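You operate a simulated robot arm through the tools that you are given. There is no shell and no other tool.

You run a simulated robot arm. Do the job below in one go: nothing can be reset, and whatever is moved stays where it is left.

Task
Wash the yellow comb in the grey tumbler's suds and swill it clean in the basin.
Fine: comb back in the mint pot; tip the tumbler out in the basin and stand it back; open the waste and let the basin run empty. Set down upright: grey tumbler.

It is judged by the outcome, as a careful person would: the job done as asked, and still so three seconds after it is handed in. It fails if anything else is knocked over, pushed out of place, dropped, spilled or broken.

Robot
A 6-joint arm with a two-finger parallel gripper, fixed in place. Base frame: the origin is on the floor under the middle of its stand, x ahead of it, y to its left, z up. Readings come in m, degrees, newtons and seconds.
With the tool pointing down near the work surface it reaches from about 0.14 to 0.74 m from the base axis. Its first joint turns from -166.0 to 166.0 degrees. Payload 3.91 kg.
Tool frame: the origin (TCP) lies between the finger pads and is the grasp point; the fingertips stand 0.03 m ahead of it; z points along the fingers, y is the line along which they close. Largest opening 0.11 m; finger width 0.02, thickness 0.01; the body of the gripper, 0.048 by 0.112 m, starts 0.055 m behind the TCP.
Orientation is that of the tool frame in the base frame, as a unit quaternion [x, y, z, w]. With the fingers straight down and closing along the base's y, the tool's x points along the base's -x, its y along +y and its z along -z.

Tools
- The arm moves only by the tool step_arm. Its argument "commands" is a list that holds one entry, the list of rows, each a list of 7 numbers: the shift along the base's x, y, z in mm, then the turn, a rotation vector about the base's x, y, z in degrees, then the opening in per cent of the stroke, from 0 (shut) to 100 (fully open). In form: [[[dx, dy, dz, rx, ry, rz, claw], ...]]. A call has 1 to 20 rows; each row is the pose to reach, as a shift and turn from the pose commanded when the call began. Rows are played at 5 a second. More than 0.05 m and 8.6 degrees between two rows, or a gripper value outside its range, and nothing of the call is played. Where a pose cannot be reached the arm comes as near as it can. A force on the tool above 90 N (or 10 N above the force at the start of the call, whichever is more), or a blocked arm, ends the call early, and 0.2 s more pass. The fingers move at their own pace (about 0.045 m/s each) and stop on an object; they squeeze with about 27 N. The grip force told is the motor's: it shows also when the fingers shut on nothing. Time passes only in rows, and 0.2 s behind the last, so rows that repeat a pose let the fingers close. It gives the time, the measured TCP pose, the force on the tool (base axes), the opening and the grip force at its end, in the units of the frame above (readings bear some noise), with the torque about the TCP (base axes, N m) and any sound that the robot's microphone picked up, and new pictures: "show" is both (left out), scene, wrist or none.
- Cameras (640 x 400 px; columns grow to the right, rows downward): "scene" is fixed at [0.0516, -0.6487, 1.6684]; the picture's right is [0.77, -0.63, 0.00], its down [-0.58, -0.70, -0.42] and it looks along [0.26, 0.32, -0.91] (base axes); focal length 260 px, centre (320, 200). "wrist" rides on the gripper at [0.071, 0.022, -0.107] in the tool frame; the picture's right is [-0.29, 0.96, 0.00], its down [-0.76, -0.23, -0.61] and it looks along [-0.58, -0.18, 0.79] (tool axes); focal length 243 px, centre (320, 200). There is no depth. A picture from a camera that has moved, and an enlarged one, comes with that camera's place and axes in the base frame and with its lens.
- raise_lower(by): slides the trunk up (or, below 0, down) by that many m; the arm rides with it, the base frame stays. It gives what a move gives, with no picture.
- zoom(camera, box): a new picture of the part [left, top, right, bottom] of that camera's present view, enlarged. No time passes.
- sign_off(): hands the job in; it is judged then, once.

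Nothing tells you positions but the pictures and the camera data. Unless the task says otherwise, let go and move clear before handing in.

The tools are called after "Call:" as a command line: name --argument value ..., lists and objects as JSON in quotes. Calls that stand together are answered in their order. step_arm: Moves the arm, as the interface text tells. Its arguments: {"type":"object","properties":{"commands":{"type":"array","items":{"type":"array","items":{"type":"array","items":{"type":"number"}}}},"show":{"type":"string","enum":["both","scene","wrist","none"]}},"required":["commands"]} The other tools are called the same way: raise_lower (by) moves the trunk up or down; zoom (camera, box) takes an enlarged picture of a part of a camera's view; sign_off () hands the job in.

At the start:

```text
time_s: 0.0
tcp_pos: [0.1566, -0.2857, 1.3241]
ee_rot: [-0.001, 1.0, 0.001, 0.0]
force: [-0.5, 0.6, 0.0]
wrist_torque: [-0.02, -0.01, -0.01]
opening: 0.1101
grip_force: 0.0
trunk travel left (down, up): [-0.525, 0.065]
```

scene: 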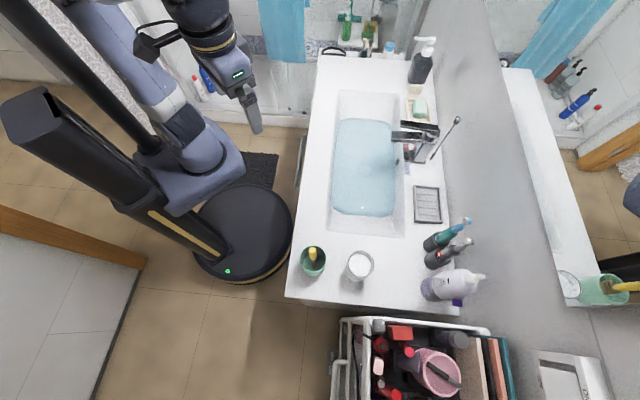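
wrist: 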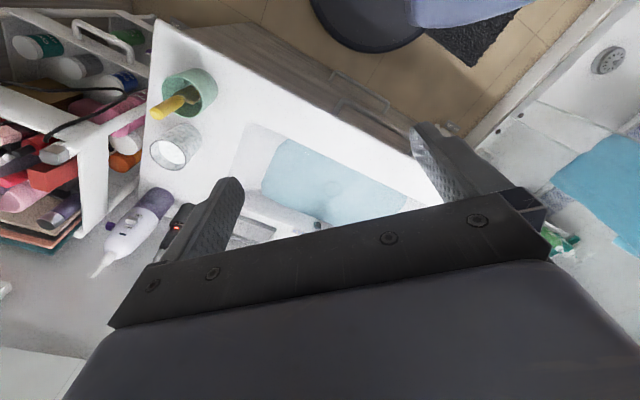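

I see a vanity counter with a water-filled basin, a mint pot holding the yellow comb, and a tumbler with suds beside it. First I'll look closer at these things and the tap/waste.

Call:
zoom --camera "scene" --box '[280, 220, 400, 295]'

Call:
zoom --camera "scene" --box '[320, 80, 480, 240]'

Call:
zoom --camera "wrist" --box '[120, 40, 280, 200]'

Call:
zoom --camera "scene" --box '[380, 90, 480, 170]'

```text
5.33 times, centred on (340, 258) of scene
camera zoom: at [0.0516, -0.6487, 1.6684], right [0.77, -0.63, 0.0], down [-0.58, -0.7, -0.42], along [0.26, 0.32, -0.91], focal length 1384 px, centre (213, -107)
```

zoom: 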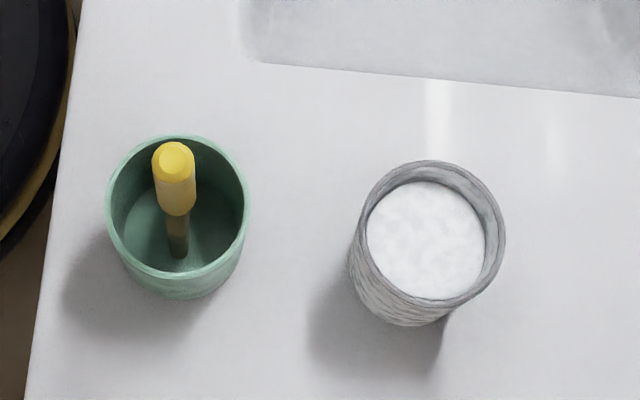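

```text
2.50 times, centred on (400, 160) of scene
camera zoom: at [0.0516, -0.6487, 1.6684], right [0.77, -0.63, 0.0], down [-0.58, -0.7, -0.42], along [0.26, 0.32, -0.91], focal length 649 px, centre (120, 300)
```

zoom: 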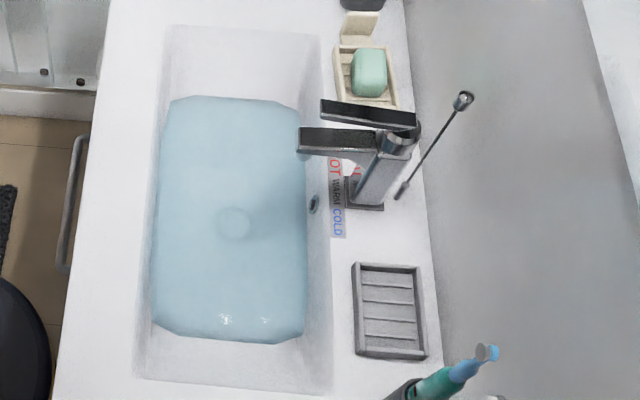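

```text
2.50 times, centred on (200, 120) of wrist
camera zoom: at [0.0865, -0.2624, 1.4308], right [0.29, 0.96, 0.0], down [0.76, -0.23, 0.61], along [0.58, -0.18, -0.79], focal length 606 px, centre (620, 400)
```

zoom: 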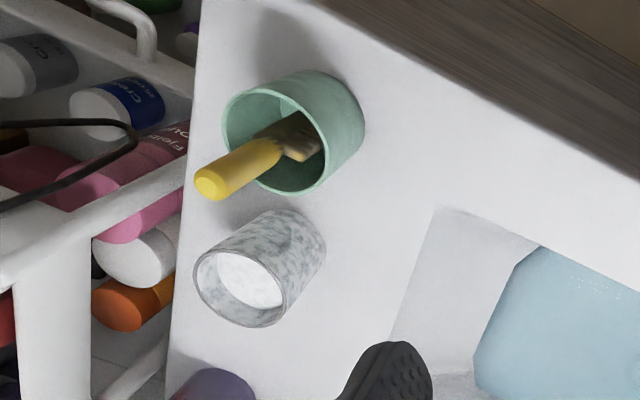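

```text
5.00 times, centred on (430, 130) of scene
camera zoom: at [0.0516, -0.6487, 1.6684], right [0.77, -0.63, 0.0], down [-0.58, -0.7, -0.42], along [0.26, 0.32, -0.91], focal length 1298 px, centre (-230, 550)
```

zoom: 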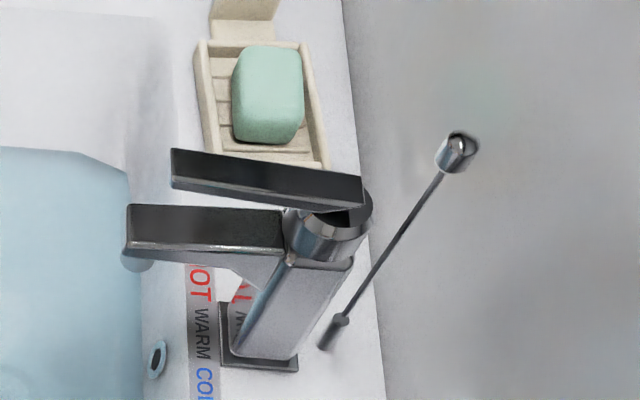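

The pot's rim sits near (0.125, -0.529, 0.986), the tumbler's near (0.209, -0.617, 0.996), and the counter is at about z 0.892. The comb handle's top is near (0.126, -0.527, 1.075), and a tall waste rod stands behind the tap near (0.68, -0.50). I'll move part-way toward the pot with the gripper high so I can look again.

Call:
step_arm --commands '[[[-8, -40, 0, 0, 0, 0, 60], [-16, -80, 0, 0, 0, 0, 60], [-24, -120, 0, 0, 0, 0, 60], [-31, -160, 0, 0, 0, 0, 60], [-31, -160, -20, 0, 0, 0, 60]]]'

```text
time_s: 1.2
tcp_pos: [0.1253, -0.4455, 1.3053]
ee_rot: [-0.001, 1.0, 0.001, 0.0]
force: [0.6, -0.8, 0.2]
wrist_torque: [-0.02, -0.01, 0.0]
opening: 0.0659
grip_force: 0.0
trunk travel left (down, up): [-0.525, 0.065]
camera wrist: at [0.0554, -0.4223, 1.4108], right [0.29, 0.96, 0.0], down [0.76, -0.23, 0.61], along [0.58, -0.18, -0.79], focal length 243 px, centre (320, 200)
```

scene: 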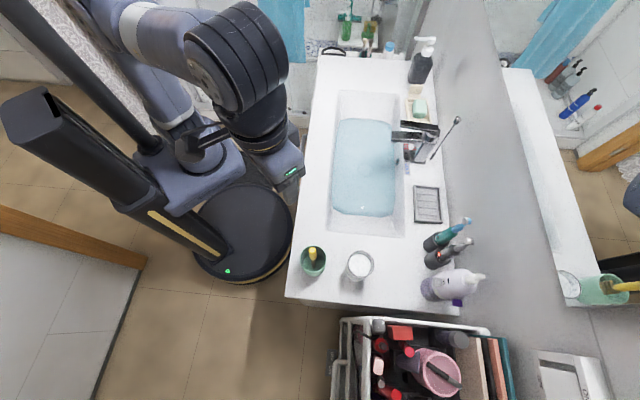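
wrist: 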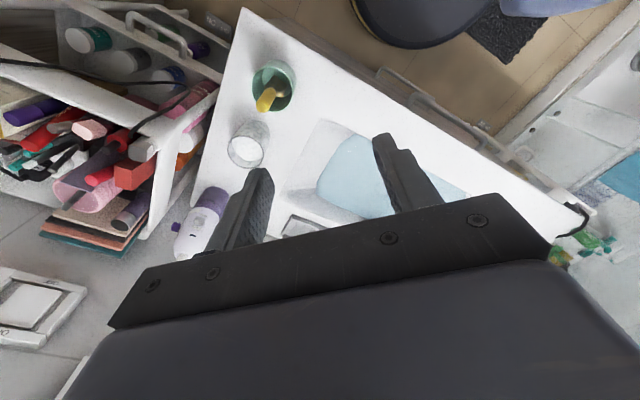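

The wrist now sees the pot, the tumbler and the basin. I'll zoom in to refine their positions.

Call:
zoom --camera "wrist" --box '[215, 40, 335, 180]'

Call:
zoom --camera "wrist" --box '[160, 160, 480, 260]'

```text
2.86 times, centred on (275, 110) of wrist
camera zoom: at [0.0554, -0.4223, 1.4108], right [0.29, 0.96, 0.0], down [0.76, -0.23, 0.61], along [0.58, -0.18, -0.79], focal length 693 px, centre (449, 457)
```

zoom: 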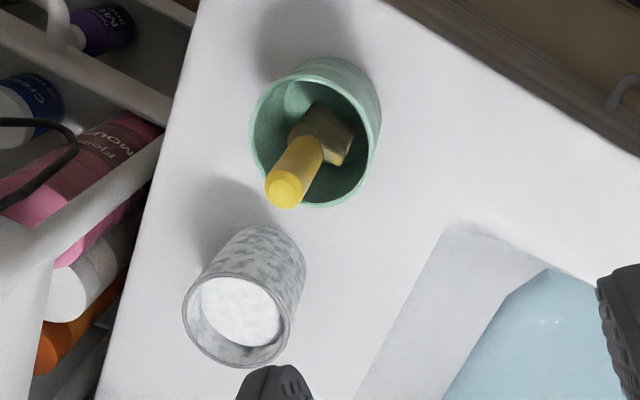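

```text
2.00 times, centred on (320, 210) of wrist
camera zoom: at [0.0554, -0.4223, 1.4108], right [0.29, 0.96, 0.0], down [0.76, -0.23, 0.61], along [0.58, -0.18, -0.79], focal length 485 px, centre (320, 180)
```

zoom: 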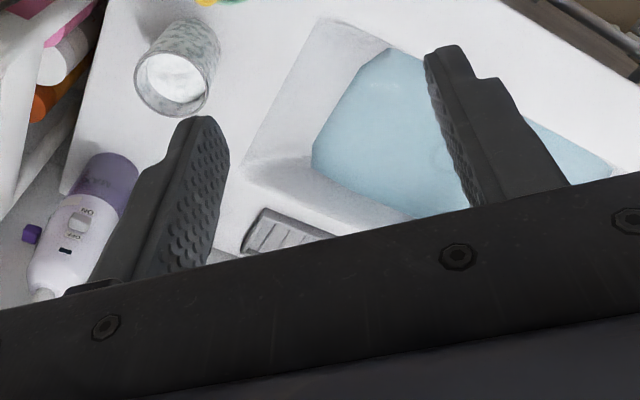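

The comb handle is vertical, with its top at about (0.127, -0.527, 1.074) and its head at the bottom of the pot. I'll go over it and come down around the handle.

Call:
step_arm --commands '[[[1, -41, 0, 0, 0, 0, 60], [1.5, -81, 0, 0, 0, 0, 60], [1.5, -81, -40, 0, 0, 0, 60], [1.5, -81, -80, 0, 0, 0, 60], [1.5, -81, -120, 0, 0, 0, 60], [1.5, -81, -160, 0, 0, 0, 60], [1.5, -81, -190, 0, 0, 0, 60], [1.5, -81, -190, 0, 0, 0, 60]]]'

```text
time_s: 3.0
tcp_pos: [0.1271, -0.5248, 1.1143]
ee_rot: [0.0, 1.0, 0.0, 0.0]
force: [-0.7, 0.2, 0.3]
wrist_torque: [-0.03, -0.03, 0.02]
opening: 0.066
grip_force: 0.1
out of reach, approached as far as the arm can: row 2
trunk travel left (down, up): [-0.525, 0.065]
camera wrist: at [0.0578, -0.5031, 1.2208], right [0.29, 0.96, 0.0], down [0.76, -0.23, 0.61], along [0.58, -0.18, -0.79], focal length 243 px, centre (320, 200)
```

scene: 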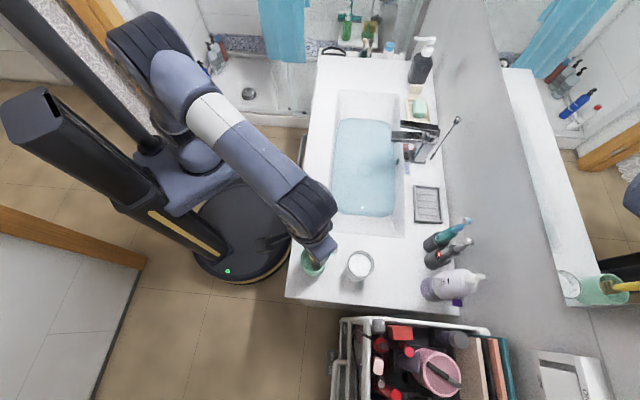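
wrist: 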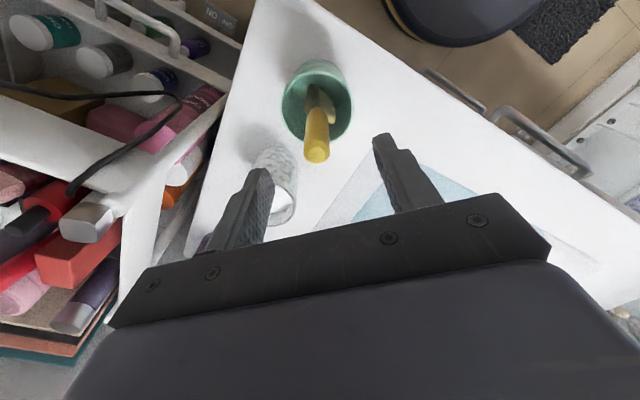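

The comb handle sits right on the tool axis. I'll come down around it and close the fingers.

Call:
step_arm --commands '[[[0, 0, -22, 0, 0, 0, 60], [0, 0, -44, 0, 0, 0, 60], [0, 0, -64, 0, 0, 0, 60], [0, 0, -64, 0, 0, 0, 60], [0, 0, -64, 0, 0, 0, 40], [0, 0, -64, 0, 0, 0, 20], [0, 0, -64, 0, 0, 0, 0], [0, 0, -64, 0, 0, 0, 0], [0, 0, -64, 0, 0, 0, 0], [0, 0, -64, 0, 0, 0, 0]]]'

```text
time_s: 5.2
tcp_pos: [0.1277, -0.5251, 1.0486]
ee_rot: [0.0, 1.0, 0.0, 0.0]
force: [0.6, 0.5, -0.2]
wrist_torque: [-0.06, 0.0, 0.0]
opening: 0.0172
grip_force: 27.1
trunk travel left (down, up): [-0.525, 0.065]
camera wrist: at [0.0574, -0.5032, 1.1566], right [0.29, 0.96, 0.0], down [0.76, -0.23, 0.61], along [0.58, -0.18, -0.79], focal length 243 px, centre (320, 200)
```

scene: 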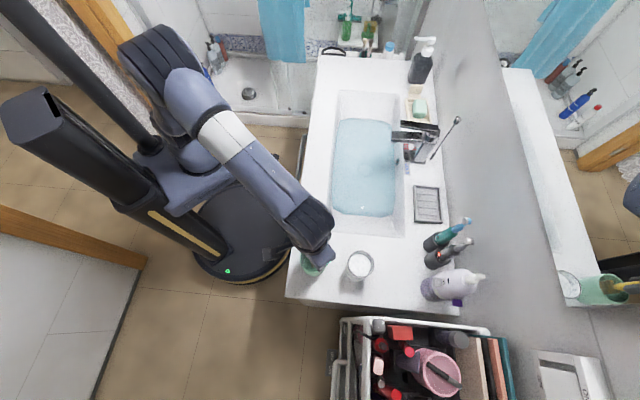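
wrist: 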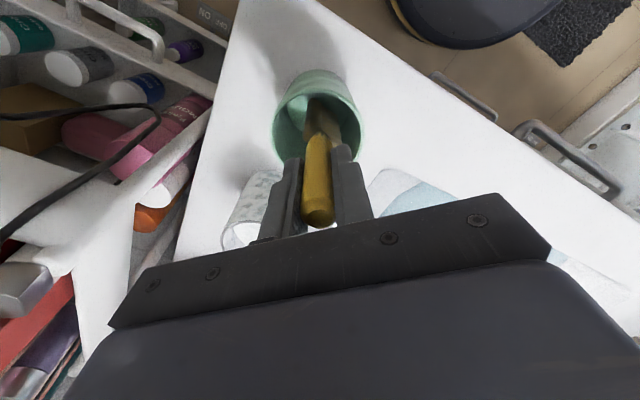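

The comb is gripped, with a 17 mm opening. I'll lift it straight up out of the pot and look at its head.

Call:
step_arm --commands '[[[0, 0, 20, 0, 0, 0, 0], [0, 0, 45, 0, 0, 0, 0], [0, 0, 75, 0, 0, 0, 0], [0, 0, 105, 0, 0, 0, 0], [0, 0, 130, 0, 0, 0, 0], [0, 0, 140, 0, 0, 0, 0]]]'

```text
time_s: 6.6
tcp_pos: [0.1271, -0.526, 1.1904]
ee_rot: [0.0, 1.0, 0.0, 0.0]
force: [0.1, -0.2, -0.4]
wrist_torque: [0.01, -0.05, -0.03]
opening: 0.0176
grip_force: 26.6
trunk travel left (down, up): [-0.525, 0.065]
camera wrist: at [0.0565, -0.5038, 1.2975], right [0.29, 0.96, 0.0], down [0.76, -0.23, 0.61], along [0.58, -0.18, -0.79], focal length 243 px, centre (320, 200)
```

scene: 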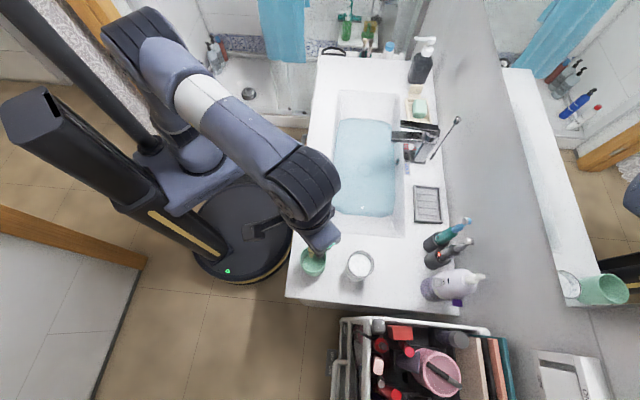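
wrist: 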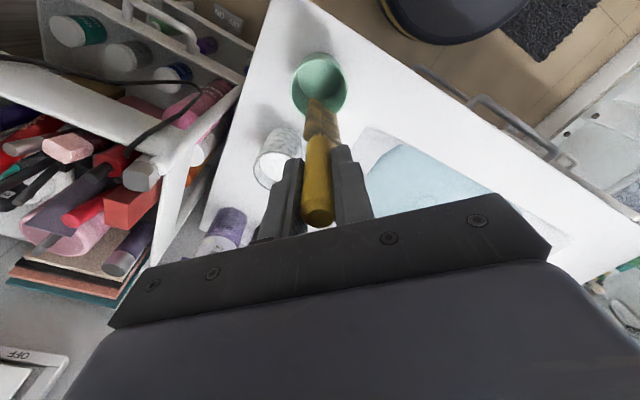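

Call:
zoom --camera "wrist" --box '[240, 40, 400, 240]'

Call:
zoom --camera "scene" --box '[285, 215, 385, 290]'

```text
2.00 times, centred on (320, 140) of wrist
camera zoom: at [0.0565, -0.5038, 1.2975], right [0.29, 0.96, 0.0], down [0.76, -0.23, 0.61], along [0.58, -0.18, -0.79], focal length 485 px, centre (320, 320)
```

zoom: 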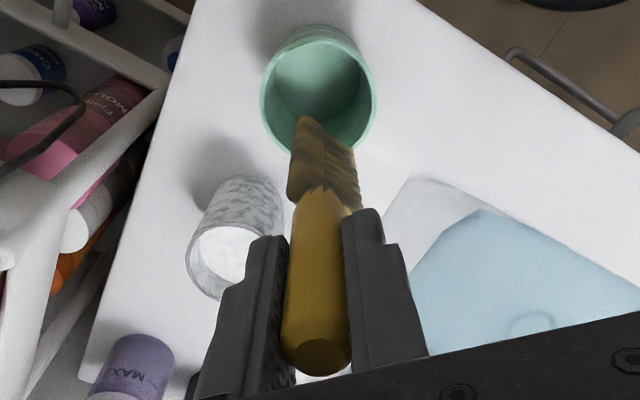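

```text
5.33 times, centred on (335, 252) of scene
camera zoom: at [0.0516, -0.6487, 1.6684], right [0.77, -0.63, 0.0], down [-0.58, -0.7, -0.42], along [0.26, 0.32, -0.91], focal length 1384 px, centre (240, -80)
```

zoom: 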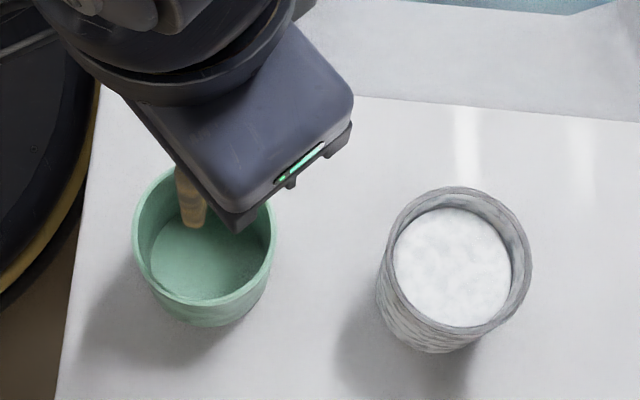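

The comb hangs straight below the fingers, its flat toothed head ending about 148 mm below the TCP. I'll carry it over the tumbler at about (0.210, -0.616), keeping the head above the rim.

Call:
step_arm --commands '[[[20, -22, -5, 0, 0, 0, 0], [41, -45, -10, 0, 0, 0, 0], [62, -67, -15, 0, 0, 0, 0], [83, -90, -15, 0, 0, 0, 0], [83, -90, -15, 0, 0, 0, 0]]]'

```text
time_s: 7.8
tcp_pos: [0.2103, -0.6157, 1.1739]
ee_rot: [0.0, 1.0, 0.001, 0.0]
force: [0.3, -1.2, -0.5]
wrist_torque: [0.01, 0.02, 0.01]
opening: 0.0174
grip_force: 26.6
trunk travel left (down, up): [-0.525, 0.065]
camera wrist: at [0.1401, -0.5931, 1.2807], right [0.29, 0.96, 0.0], down [0.76, -0.23, 0.61], along [0.58, -0.18, -0.79], focal length 243 px, centre (320, 200)
```

scene: 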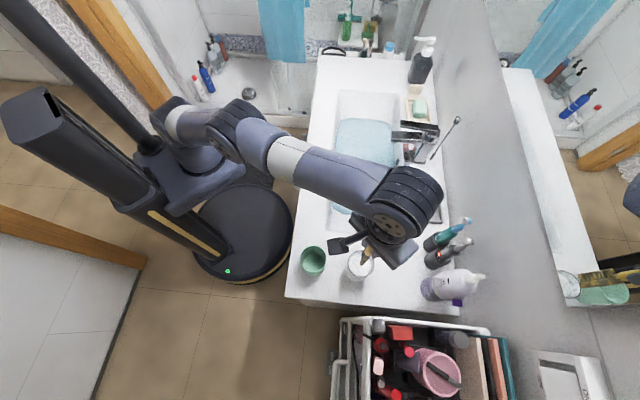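
wrist: 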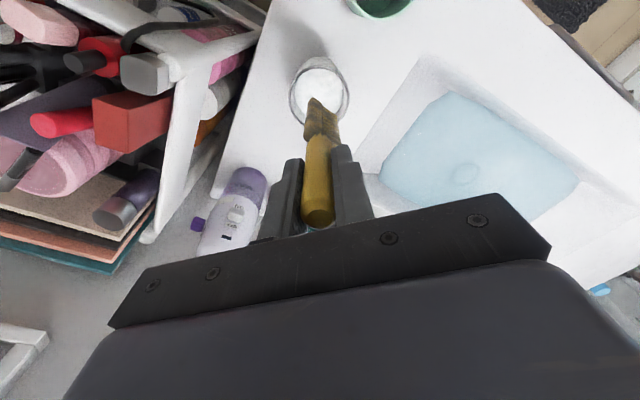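

The comb is over the tumbler now. I'll check the alignment before dipping.

Call:
zoom --camera "wrist" --box '[260, 40, 380, 140]'

Call:
zoom --camera "scene" --box '[310, 220, 430, 295]'

```text
4.00 times, centred on (320, 90) of wrist
camera zoom: at [0.1401, -0.5931, 1.2807], right [0.29, 0.96, 0.0], down [0.76, -0.23, 0.61], along [0.58, -0.18, -0.79], focal length 970 px, centre (320, 640)
```

zoom: 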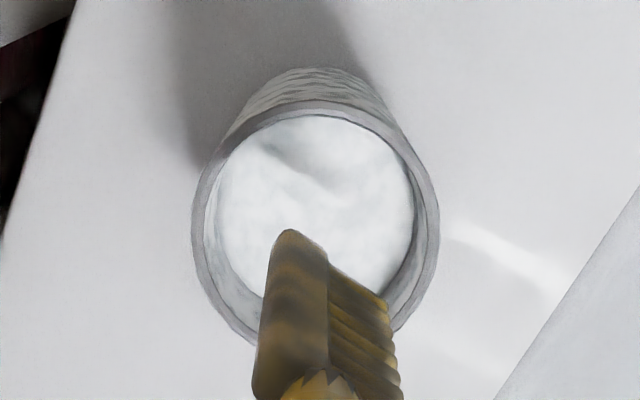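

```text
5.33 times, centred on (370, 258) of scene
camera zoom: at [0.0516, -0.6487, 1.6684], right [0.77, -0.63, 0.0], down [-0.58, -0.7, -0.42], along [0.26, 0.32, -0.91], focal length 1384 px, centre (53, -107)
```

zoom: 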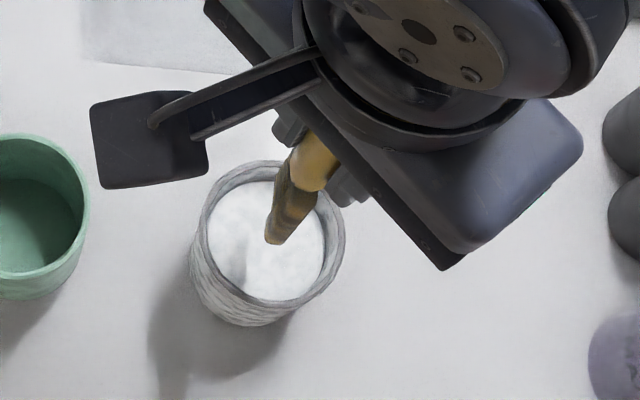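

The comb is within about a millimetre of the tumbler's centre, and the suds lie 2–3 cm below the rim. I'll lower it gently, stopping just short of the floor.

Call:
step_arm --commands '[[[0, 0, -25, 0, 0, 0, 0], [0, 0, -50, 0, 0, 0, 0], [0, 0, -72, 0, 0, 0, 0], [0, 0, -90, 0, 0, 0, 0], [0, 0, -102, 0, 0, 0, 0], [0, 0, -112, 0, 0, 0, 0], [0, 0, -116, 0, 0, 0, 0]]]'

```text
time_s: 9.4
tcp_pos: [0.2091, -0.6155, 1.0591]
ee_rot: [0.0, 1.0, 0.0, 0.0]
force: [0.5, 0.8, 0.5]
wrist_torque: [-0.01, -0.03, 0.01]
opening: 0.0174
grip_force: 26.9
trunk travel left (down, up): [-0.525, 0.065]
camera wrist: at [0.1399, -0.5933, 1.1659], right [0.29, 0.96, 0.0], down [0.76, -0.23, 0.61], along [0.58, -0.18, -0.79], focal length 243 px, centre (320, 200)
```

scene: 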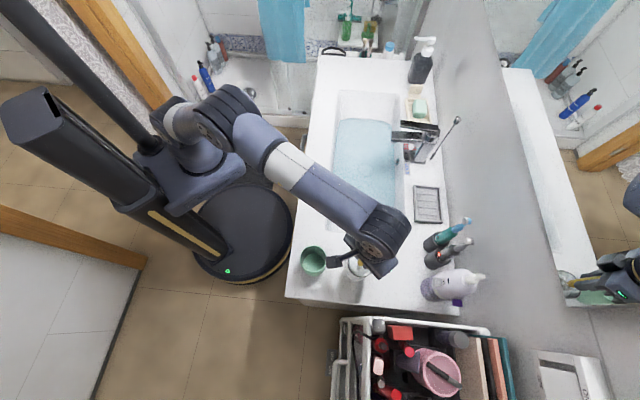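
wrist: 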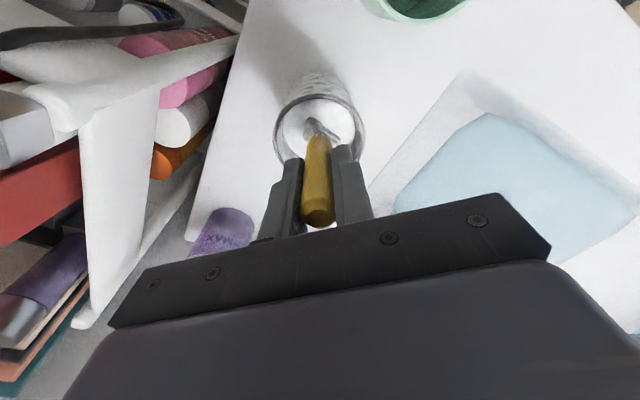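

The comb is in the suds with no contact force. I'll swish it with small circles, gentle plunges and twists.

Call:
step_arm --commands '[[[4, 0, 0, 0, 0, 5, 0], [0, 4, 4, 0, 0, 10, 0], [-4, 0, 8, 0, 0, 5, 0], [0, -4, 12, 0, 0, 0, 0], [4, 0, 16, 0, 0, -5, 0], [0, 4, 12, 0, 0, -10, 0], [-4, 0, 8, 0, 0, -5, 0], [0, -4, 4, 0, 0, 0, 0], [4, 0, 0, 0, 0, 5, 0], [0, 4, 4, 0, 0, 10, 0], [-4, 0, 8, 0, 0, 5, 0], [0, -4, 12, 0, 0, 0, 0], [4, 0, 16, 0, 0, -5, 0], [0, 4, 12, 0, 0, -10, 0], [-4, 0, 8, 0, 0, -5, 0], [0, -4, 4, 0, 0, 0, 0], [4, 0, 0, 0, 0, 5, 0], [0, 4, 0, 0, 0, 5, 0], [-4, 0, 0, 0, 0, 0, 0], [0, 0, 0, 0, 0, 0, 0]]]'

Call:
zoom --camera "wrist" --box '[250, 60, 390, 240]'

```text
time_s: 13.6
tcp_pos: [0.2117, -0.6163, 1.0586]
ee_rot: [-0.001, 1.0, 0.0, 0.0]
force: [-0.1, -0.5, 0.3]
wrist_torque: [0.0, 0.0, 0.02]
opening: 0.0175
grip_force: 26.7
trunk travel left (down, up): [-0.525, 0.065]
camera wrist: at [0.1401, -0.5937, 1.1656], right [0.29, 0.96, 0.0], down [0.76, -0.23, 0.61], along [0.58, -0.18, -0.79], focal length 243 px, centre (320, 200)
```

scene: 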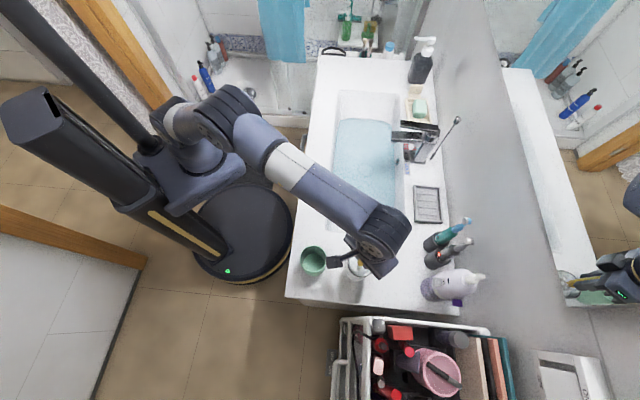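
wrist: 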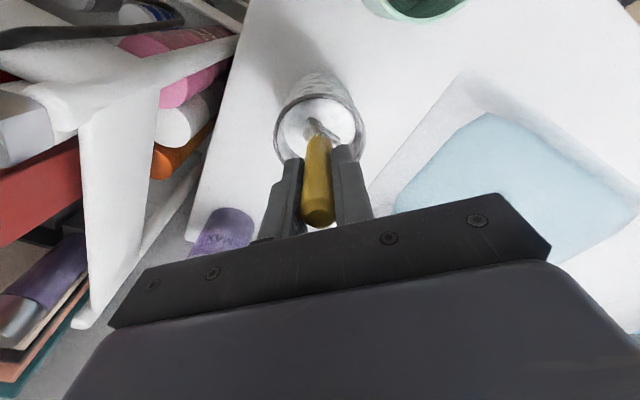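

```text
2.22 times, centred on (320, 150) of wrist
camera zoom: at [0.1401, -0.5937, 1.1656], right [0.29, 0.96, 0.0], down [0.76, -0.23, 0.61], along [0.58, -0.18, -0.79], focal length 539 px, centre (320, 311)
```

zoom: 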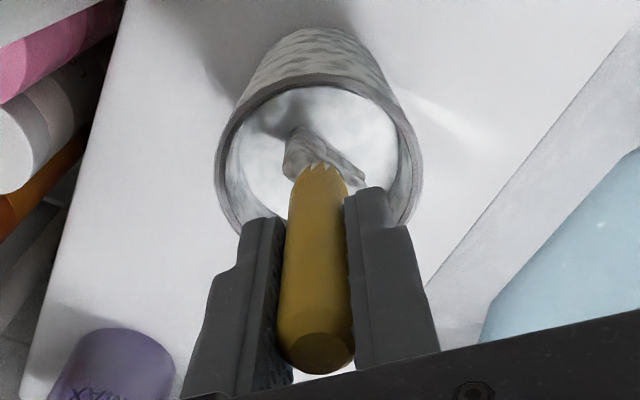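

The comb's head is now coated in suds. I'll do one more round of swishing, then lift it out and let it drip over the tumbler.

Call:
step_arm --commands '[[[4, 0, 0, 0, 0, 5, 0], [0, 4, 5, 0, 0, 10, 0], [-4, 0, 10, 0, 0, 5, 0], [0, -4, 15, 0, 0, 0, 0], [4, 0, 10, 0, 0, -5, 0], [0, 4, 5, 0, 0, -10, 0], [-4, 0, 0, 0, 0, -5, 0], [0, -4, 5, 0, 0, 0, 0], [4, 0, 10, 0, 0, 5, 0], [0, 4, 5, 0, 0, 5, 0], [0, 0, 0, 0, 0, 0, 0], [0, 0, 20, 0, 0, 0, 0], [0, 0, 45, 0, 0, 0, 0], [0, 0, 70, 0, 0, 0, 0], [0, 0, 95, 0, 0, 0, 0], [0, 0, 115, 0, 0, 0, 0], [0, 0, 115, 0, 0, 0, 0], [0, 0, 115, 0, 0, 0, 0], [0, 0, 115, 0, 0, 0, 0], [0, 0, 115, 0, 0, 0, 0]]]'

Call:
zoom --camera "wrist" --box '[250, 40, 390, 240]'

Call:
zoom --camera "scene" --box '[310, 220, 430, 295]'

```text
time_s: 17.8
tcp_pos: [0.2097, -0.6157, 1.1741]
ee_rot: [0.0, 1.0, 0.0, 0.0]
force: [-0.2, -0.3, 0.0]
wrist_torque: [0.02, 0.01, 0.0]
opening: 0.0175
grip_force: 26.7
trunk travel left (down, up): [-0.525, 0.065]
camera wrist: at [0.1397, -0.5933, 1.2809], right [0.29, 0.96, 0.0], down [0.76, -0.23, 0.61], along [0.58, -0.18, -0.79], focal length 243 px, centre (320, 200)
```

scene: 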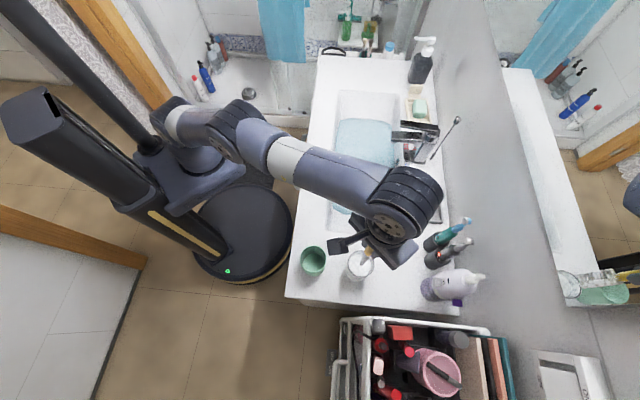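
wrist: 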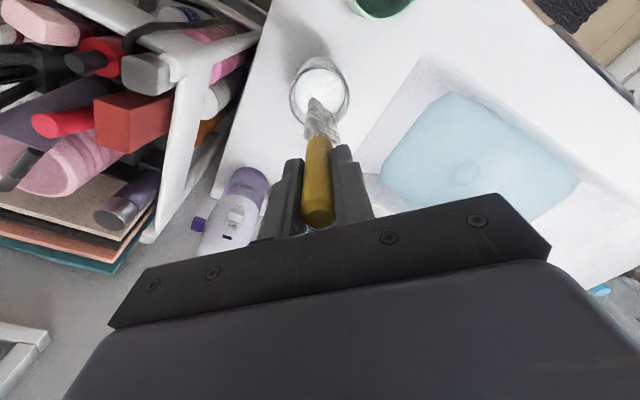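

```text
2.00 times, centred on (320, 140) of wrist
camera zoom: at [0.1397, -0.5933, 1.2809], right [0.29, 0.96, 0.0], down [0.76, -0.23, 0.61], along [0.58, -0.18, -0.79], focal length 485 px, centre (320, 320)
```

zoom: 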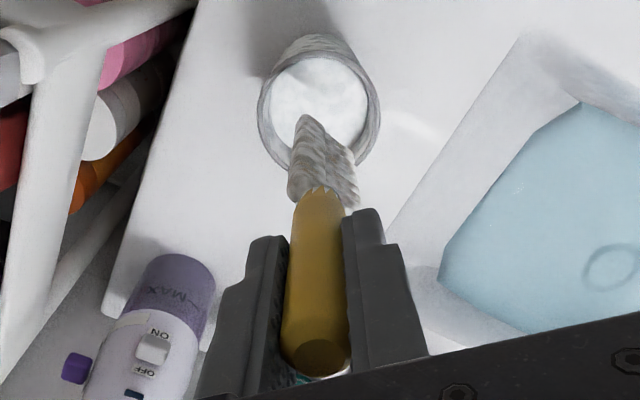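

```text
5.33 times, centred on (370, 258) of scene
camera zoom: at [0.0516, -0.6487, 1.6684], right [0.77, -0.63, 0.0], down [-0.58, -0.7, -0.42], along [0.26, 0.32, -0.91], focal length 1384 px, centre (53, -107)
```

zoom: 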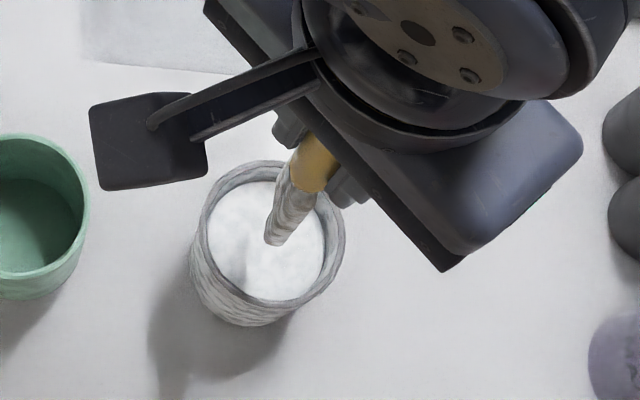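

The whole head is coated in suds. I put the basin's water surface at about z 0.853 and its floor near 0.78, so I'll carry the comb over the clear end of the basin at (0.43, -0.405), away from the tap.

Call:
step_arm --commands '[[[22, 21, 5, 0, 0, 0, 0], [44, 42, 5, 0, 0, 0, 0], [73, 70, 5, 0, 0, 0, 0], [102, 98, 5, 0, 0, 0, 0], [131, 126, 5, 0, 0, 0, 0], [160, 154, 5, 0, 0, 0, 0], [190, 182, 0, 0, 0, 0, 0], [220, 211, 0, 0, 0, 0, 0], [220, 211, -30, 0, 0, 0, 0], [220, 211, -60, 0, 0, 0, 0], [220, 211, -90, 0, 0, 0, 0], [220, 211, -120, 0, 0, 0, 0], [220, 211, -140, 0, 0, 0, 0]]]'

Call:
zoom --camera "wrist" --box '[230, 20, 410, 240]'

```text
time_s: 20.6
tcp_pos: [0.4299, -0.4041, 1.0331]
ee_rot: [0.0, 1.0, 0.0, 0.0]
force: [-0.7, 0.3, -0.6]
wrist_torque: [-0.01, -0.03, 0.0]
opening: 0.0175
grip_force: 26.8
trunk travel left (down, up): [-0.525, 0.065]
camera wrist: at [0.3597, -0.3823, 1.1406], right [0.29, 0.96, 0.0], down [0.76, -0.23, 0.61], along [0.58, -0.18, -0.79], focal length 243 px, centre (320, 200)
```

scene: 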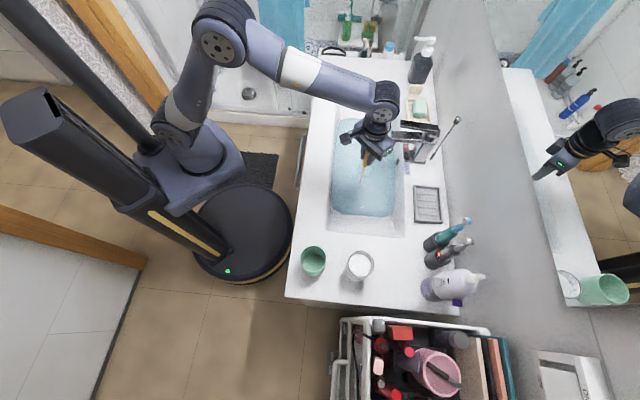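
wrist: 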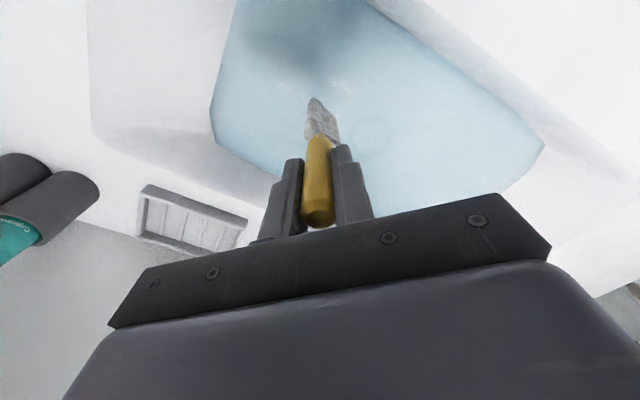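

```text
1.82 times, centred on (320, 130) of wrist
camera zoom: at [0.3597, -0.3823, 1.1406], right [0.29, 0.96, 0.0], down [0.76, -0.23, 0.61], along [0.58, -0.18, -0.79], focal length 441 px, centre (320, 327)
```

zoom: 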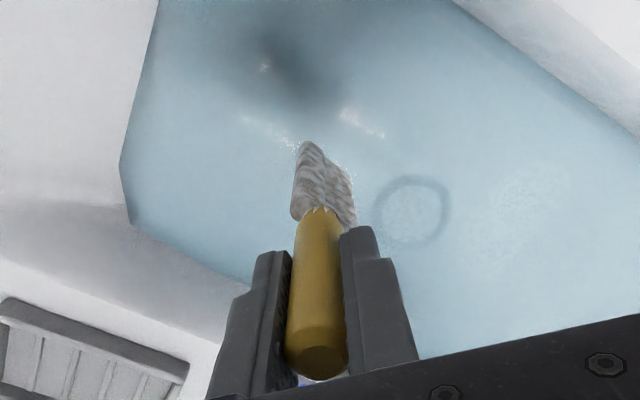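

The comb is over open water. I'll lower it in and swish back and forth, keeping off the basin floor.

Call:
step_arm --commands '[[[0, 0, -25, 0, 0, 0, 0], [0, 0, -50, 0, 0, 0, 0], [0, 0, -70, 0, 0, 0, 0], [0, 0, -84, 0, 0, 0, 0], [-15, 0, -84, 0, 0, 0, 0], [-30, 0, -84, 0, 0, 5, 0], [-15, 0, -84, 0, 0, 10, 0], [0, 0, -84, 0, 0, 5, 0], [15, 0, -84, 0, 0, 0, 0], [0, 0, -84, 0, 0, -5, 0], [0, 20, -84, 0, 0, -10, 0], [0, 0, -84, 0, 0, -5, 0], [0, -20, -84, 0, 0, 0, 0], [0, 0, -84, 0, 0, 0, 0], [-20, 20, -84, 0, 0, 5, 0], [0, 0, -84, 0, 0, 10, 0], [15, -15, -84, 0, 0, 5, 0], [0, 0, -84, 0, 0, 0, 0], [-20, -10, -84, 0, 0, 0, 0], [0, 0, -84, 0, 0, 0, 0]]]'

Call:
zoom --camera "wrist" --box '[230, 20, 410, 240]'

```text
time_s: 24.8
tcp_pos: [0.4316, -0.4053, 0.9501]
ee_rot: [-0.001, 1.0, 0.0, 0.0]
force: [-0.7, -0.3, -0.5]
wrist_torque: [0.0, -0.04, 0.01]
opening: 0.0174
grip_force: 26.7
trunk travel left (down, up): [-0.525, 0.065]
camera wrist: at [0.36, -0.3826, 1.057], right [0.29, 0.96, 0.0], down [0.76, -0.23, 0.61], along [0.58, -0.18, -0.79], focal length 243 px, centre (320, 200)
```

scene: 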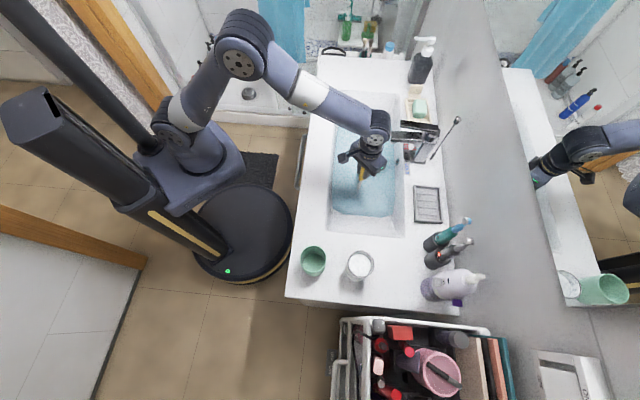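
wrist: 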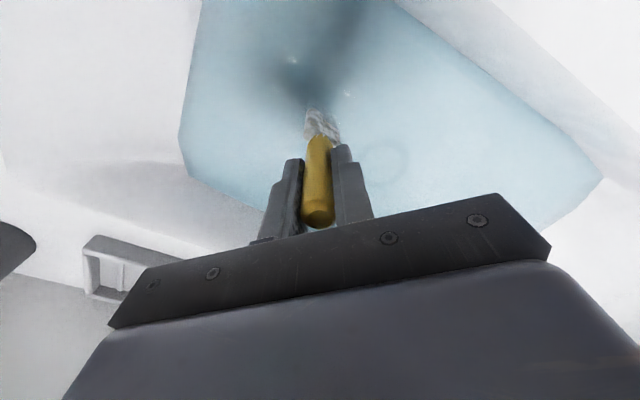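

```text
1.82 times, centred on (320, 130) of wrist
camera zoom: at [0.36, -0.3826, 1.057], right [0.29, 0.96, 0.0], down [0.76, -0.23, 0.61], along [0.58, -0.18, -0.79], focal length 441 px, centre (320, 327)
```

zoom: 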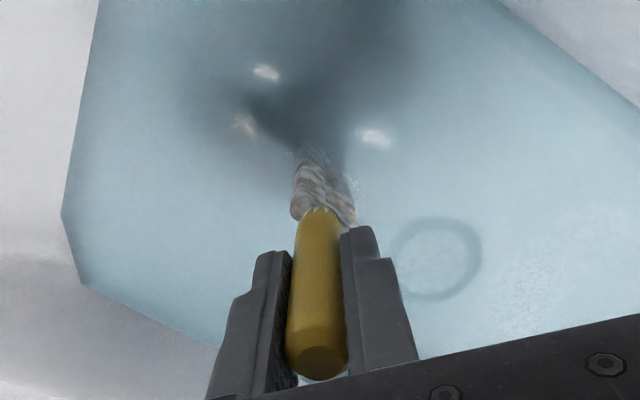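

About 4 cm of the comb is under water, but suds remain on the upper head. I'll go a little deeper, watching the force, and keep swishing.

Call:
step_arm --commands '[[[0, 0, -5, 0, 0, 0, 0], [0, 0, -9, 0, 0, 0, 0], [0, 0, -12, 0, 0, 0, 0], [-20, 0, -12, 0, 0, 0, 0], [-35, 5, -12, 0, 0, 0, 0], [-15, 10, -12, 0, 0, 0, 0], [10, 10, -12, 0, 0, 0, 0], [10, -10, -12, 0, 0, 0, 0], [-15, -10, -12, 0, 0, 0, 0], [-35, 0, -12, 0, 0, 0, 0], [-15, 10, -12, 0, 0, 0, 0], [10, 10, -12, 0, 0, 0, 0], [10, -10, -12, 0, 0, 0, 0], [-15, -10, -12, 0, 0, 0, 0], [-35, 0, -12, 0, 0, 0, 0], [-15, 10, -12, 0, 0, 0, 0], [10, 10, -12, 0, 0, 0, 0], [0, 0, -12, 0, 0, 0, 0]]]'

Call:
zoom --camera "wrist" --box '[230, 20, 410, 240]'

```text
time_s: 28.6
tcp_pos: [0.4307, -0.405, 0.9362]
ee_rot: [-0.001, 1.0, 0.001, 0.0]
force: [-0.1, 0.2, -0.5]
wrist_torque: [0.0, 0.03, -0.02]
opening: 0.0173
grip_force: 27.2
trunk travel left (down, up): [-0.525, 0.065]
camera wrist: at [0.3606, -0.3826, 1.0444], right [0.29, 0.96, 0.0], down [0.76, -0.23, 0.61], along [0.58, -0.18, -0.79], focal length 243 px, centre (320, 200)
```

scene: 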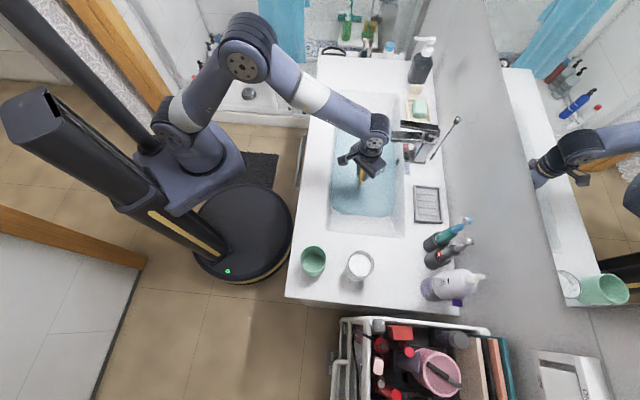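
wrist: 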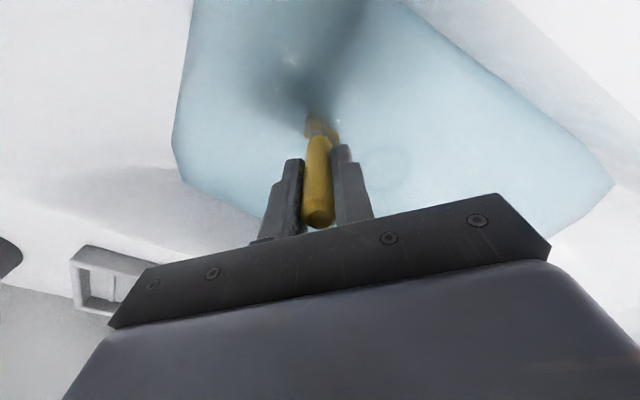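

```text
1.82 times, centred on (320, 130) of wrist
camera zoom: at [0.3606, -0.3826, 1.0444], right [0.29, 0.96, 0.0], down [0.76, -0.23, 0.61], along [0.58, -0.18, -0.79], focal length 441 px, centre (320, 327)
```

zoom: 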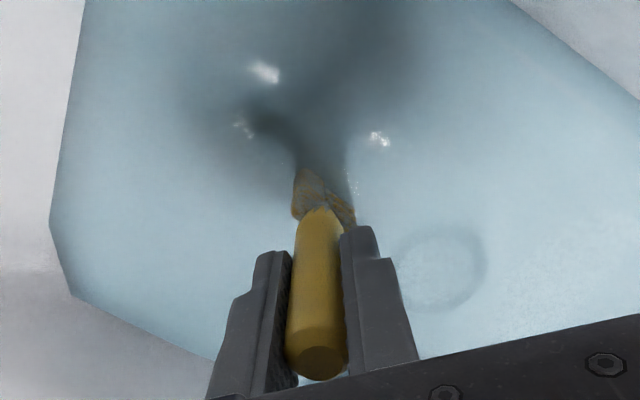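

The suds have come off and the head looks yellow again. I'll give one last swill, lift it and check.

Call:
step_arm --commands '[[[-20, 0, 0, 0, 0, 0, 0], [-35, 8, 0, 0, 0, 0, 0], [-15, 10, 0, 0, 0, 0, 0], [8, 8, 0, 0, 0, 0, 0], [8, -8, 0, 0, 0, 0, 0], [-15, -10, 0, 0, 0, 0, 0], [-30, 0, 0, 0, 0, 0, 0], [-10, 0, 0, 0, 0, 0, 0], [0, 0, 0, 0, 0, 0, 0], [0, 0, 30, 0, 0, 0, 0], [0, 0, 60, 0, 0, 0, 0], [0, 0, 90, 0, 0, 0, 0], [0, 0, 115, 0, 0, 0, 0], [0, 0, 115, 0, 0, 0, 0], [0, 0, 105, 0, 0, 0, 0], [0, 0, 115, 0, 0, 0, 0], [0, 0, 105, 0, 0, 0, 0], [0, 0, 115, 0, 0, 0, 0], [0, 0, 115, 0, 0, 0, 0], [0, 0, 115, 0, 0, 0, 0]]]'

Call:
zoom --camera "wrist" --box '[230, 20, 410, 240]'

Call:
zoom --camera "scene" --box '[310, 80, 470, 240]'

```text
time_s: 32.8
tcp_pos: [0.4293, -0.404, 1.0528]
ee_rot: [0.0, 1.0, -0.001, 0.0]
force: [-0.2, 0.5, -0.6]
wrist_torque: [-0.01, -0.01, -0.02]
opening: 0.0174
grip_force: 26.7
trunk travel left (down, up): [-0.525, 0.065]
camera wrist: at [0.3598, -0.3826, 1.16], right [0.29, 0.96, 0.0], down [0.76, -0.23, 0.61], along [0.58, -0.18, -0.79], focal length 243 px, centre (320, 200)
```

scene: 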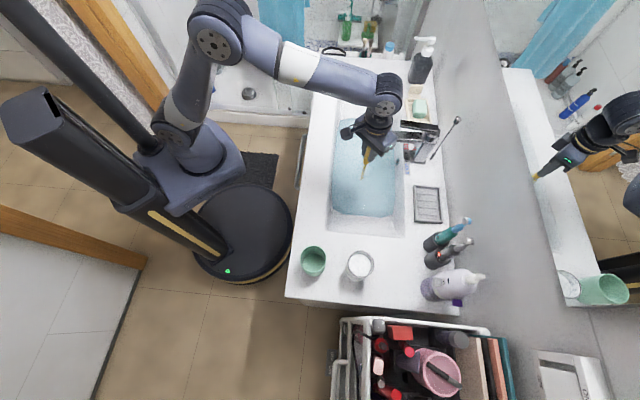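
wrist: 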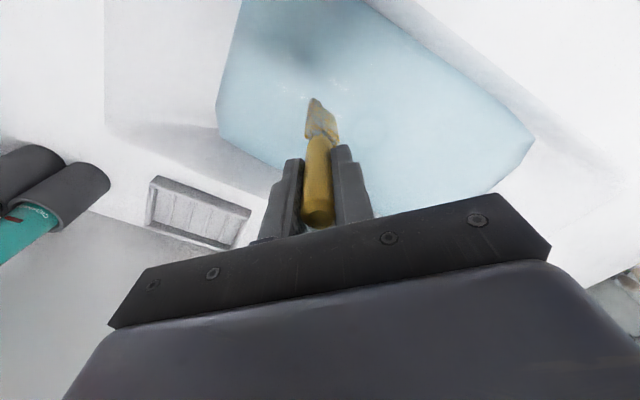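

```text
1.82 times, centred on (320, 130) of wrist
camera zoom: at [0.3598, -0.3826, 1.16], right [0.29, 0.96, 0.0], down [0.76, -0.23, 0.61], along [0.58, -0.18, -0.79], focal length 441 px, centre (320, 327)
```

zoom: 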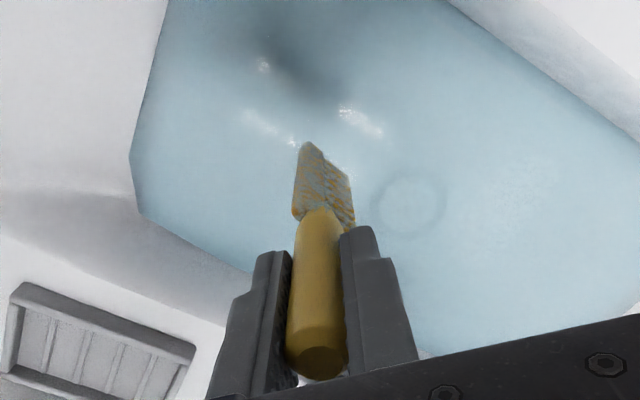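

```text
2.50 times, centred on (390, 160) of scene
camera zoom: at [0.0516, -0.6487, 1.6684], right [0.77, -0.63, 0.0], down [-0.58, -0.7, -0.42], along [0.26, 0.32, -0.91], focal length 649 px, centre (145, 300)
```

zoom: 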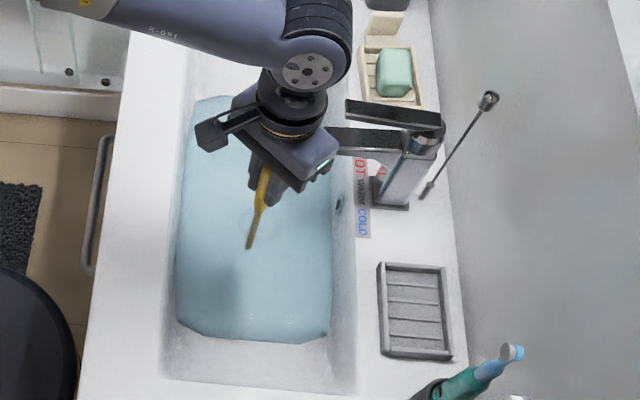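

The head now looks yellow with some greyish mottling. I'll zoom in to see whether that's leftover suds or just a water film.

Call:
zoom --camera "wrist" --box '[290, 85, 360, 150]'

Call:
zoom --camera "scene" --box '[345, 140, 395, 190]'

```text
6.15 times, centred on (325, 118) of wrist
camera zoom: at [0.3598, -0.3826, 1.16], right [0.29, 0.96, 0.0], down [0.76, -0.23, 0.61], along [0.58, -0.18, -0.79], focal length 1493 px, centre (289, 708)
```

zoom: 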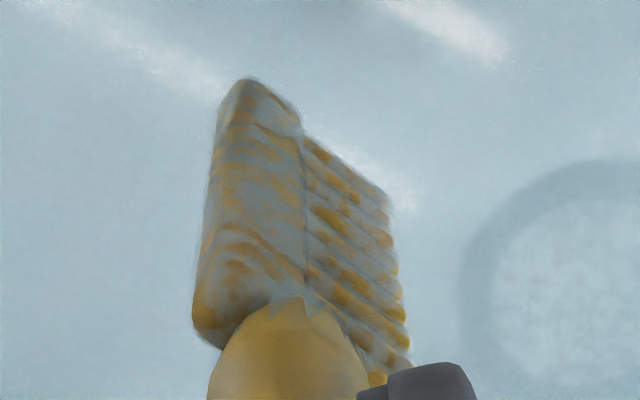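

```text
8.00 times, centred on (370, 165) of scene
camera zoom: at [0.0516, -0.6487, 1.6684], right [0.77, -0.63, 0.0], down [-0.58, -0.7, -0.42], along [0.26, 0.32, -0.91], focal length 2077 px, centre (-80, 480)
```

zoom: 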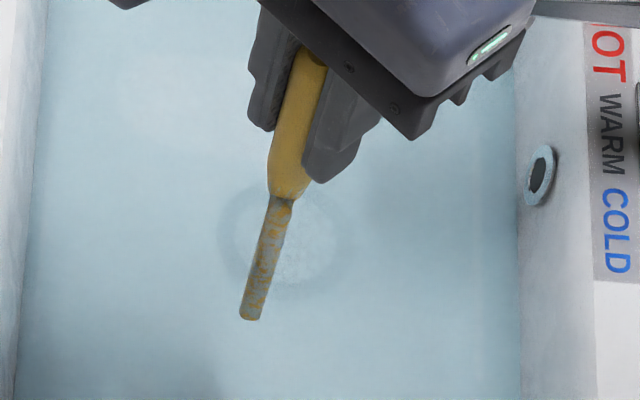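

Grey-blue patches remain and could be residue, so I'll swill longer and compare.

Call:
step_arm --commands '[[[0, 0, -40, 0, 0, 0, 0], [0, 0, -80, 0, 0, 0, 0], [0, 0, -105, 0, 0, 0, 0], [0, 0, -115, 0, 0, 0, 0], [-20, 0, -115, 0, 0, 5, 0], [-40, 0, -115, 0, 0, 10, 0], [-20, 0, -115, 0, 0, 5, 0], [0, 0, -115, 0, 0, 0, 0], [10, 0, -115, 0, 0, -5, 0], [-15, 0, -115, 0, 0, -10, 0], [-40, 0, -115, 0, 0, -5, 0], [-20, 0, -115, 0, 0, 0, 0], [0, 0, -115, 0, 0, 0, 0], [0, 20, -115, 0, 0, 0, 0], [0, 0, -115, 0, 0, 0, 0], [0, -20, -115, 0, 0, 0, 0], [0, 0, -115, 0, 0, 0, 0], [-20, 20, -115, 0, 0, 0, 0], [0, 0, -115, 0, 0, 0, 0], [0, 0, -115, 0, 0, 0, 0]]]' --show "none"

Call:
step_arm --commands '[[[-20, 0, 0, 0, 0, 5, 0], [-40, 0, 0, 0, 0, 10, 0], [-20, 0, 0, 0, 0, 5, 0], [0, 0, 0, 0, 0, 0, 0], [10, 0, 0, 0, 0, -5, 0], [-15, 0, 0, 0, 0, -10, 0], [-40, 0, 0, 0, 0, -5, 0], [-20, 0, 0, 0, 0, 0, 0], [0, 0, 0, 0, 0, 0, 0], [0, 0, 0, 0, 0, 0, 0], [0, 0, 30, 0, 0, 0, 0], [0, 0, 60, 0, 0, 0, 0], [0, 0, 90, 0, 0, 0, 0], [0, 0, 115, 0, 0, 0, 0], [0, 0, 115, 0, 0, 0, 0], [0, 0, 115, 0, 0, 0, 0]]]' --show "wrist"

Call:
zoom --camera "wrist" --box '[290, 85, 360, 150]'

Call:
zoom --camera "scene" --box '[345, 140, 395, 190]'

```text
time_s: 37.0
tcp_pos: [0.4295, -0.4044, 0.9377]
ee_rot: [-0.001, 1.0, 0.0, 0.001]
force: [-0.1, -1.3, 0.0]
wrist_torque: [0.01, 0.03, 0.01]
opening: 0.0171
grip_force: 27.2
trunk travel left (down, up): [-0.525, 0.065]
```

```text
time_s: 40.4
tcp_pos: [0.4294, -0.4047, 1.0539]
ee_rot: [0.0, 1.0, 0.0, -0.001]
force: [-0.3, -0.7, -1.6]
wrist_torque: [0.0, 0.0, -0.02]
opening: 0.0171
grip_force: 26.8
trunk travel left (down, up): [-0.525, 0.065]
camera wrist: at [0.3597, -0.3824, 1.1606], right [0.29, 0.96, 0.0], down [0.76, -0.23, 0.61], along [0.58, -0.18, -0.79], focal length 243 px, centre (320, 200)
```

wrist: 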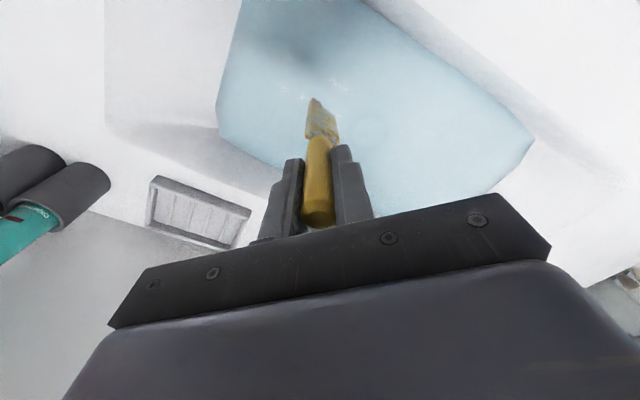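

```text
6.15 times, centred on (325, 118) of wrist
camera zoom: at [0.3597, -0.3824, 1.1606], right [0.29, 0.96, 0.0], down [0.76, -0.23, 0.61], along [0.58, -0.18, -0.79], focal length 1493 px, centre (289, 708)
```

zoom: 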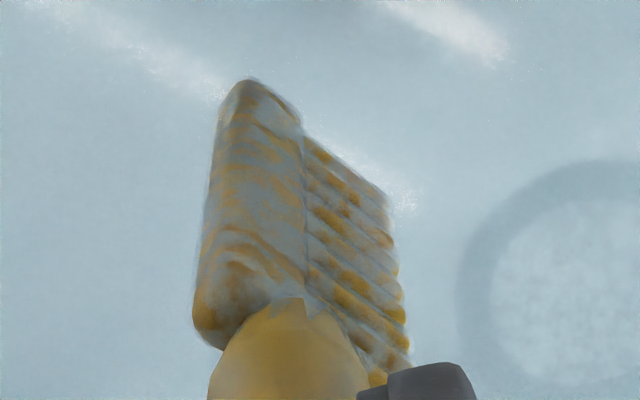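

```text
8.00 times, centred on (370, 165) of scene
camera zoom: at [0.0516, -0.6487, 1.6684], right [0.77, -0.63, 0.0], down [-0.58, -0.7, -0.42], along [0.26, 0.32, -0.91], focal length 2077 px, centre (-80, 480)
```

zoom: 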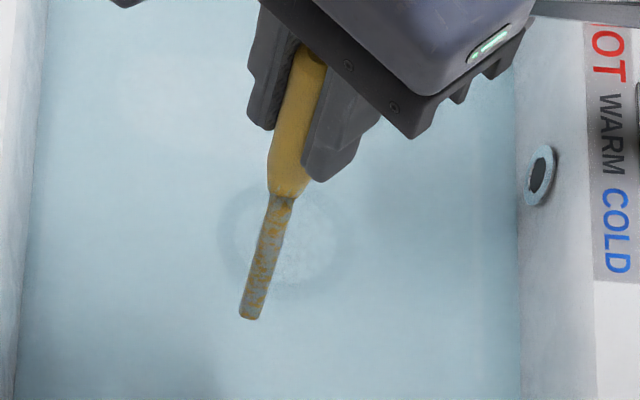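

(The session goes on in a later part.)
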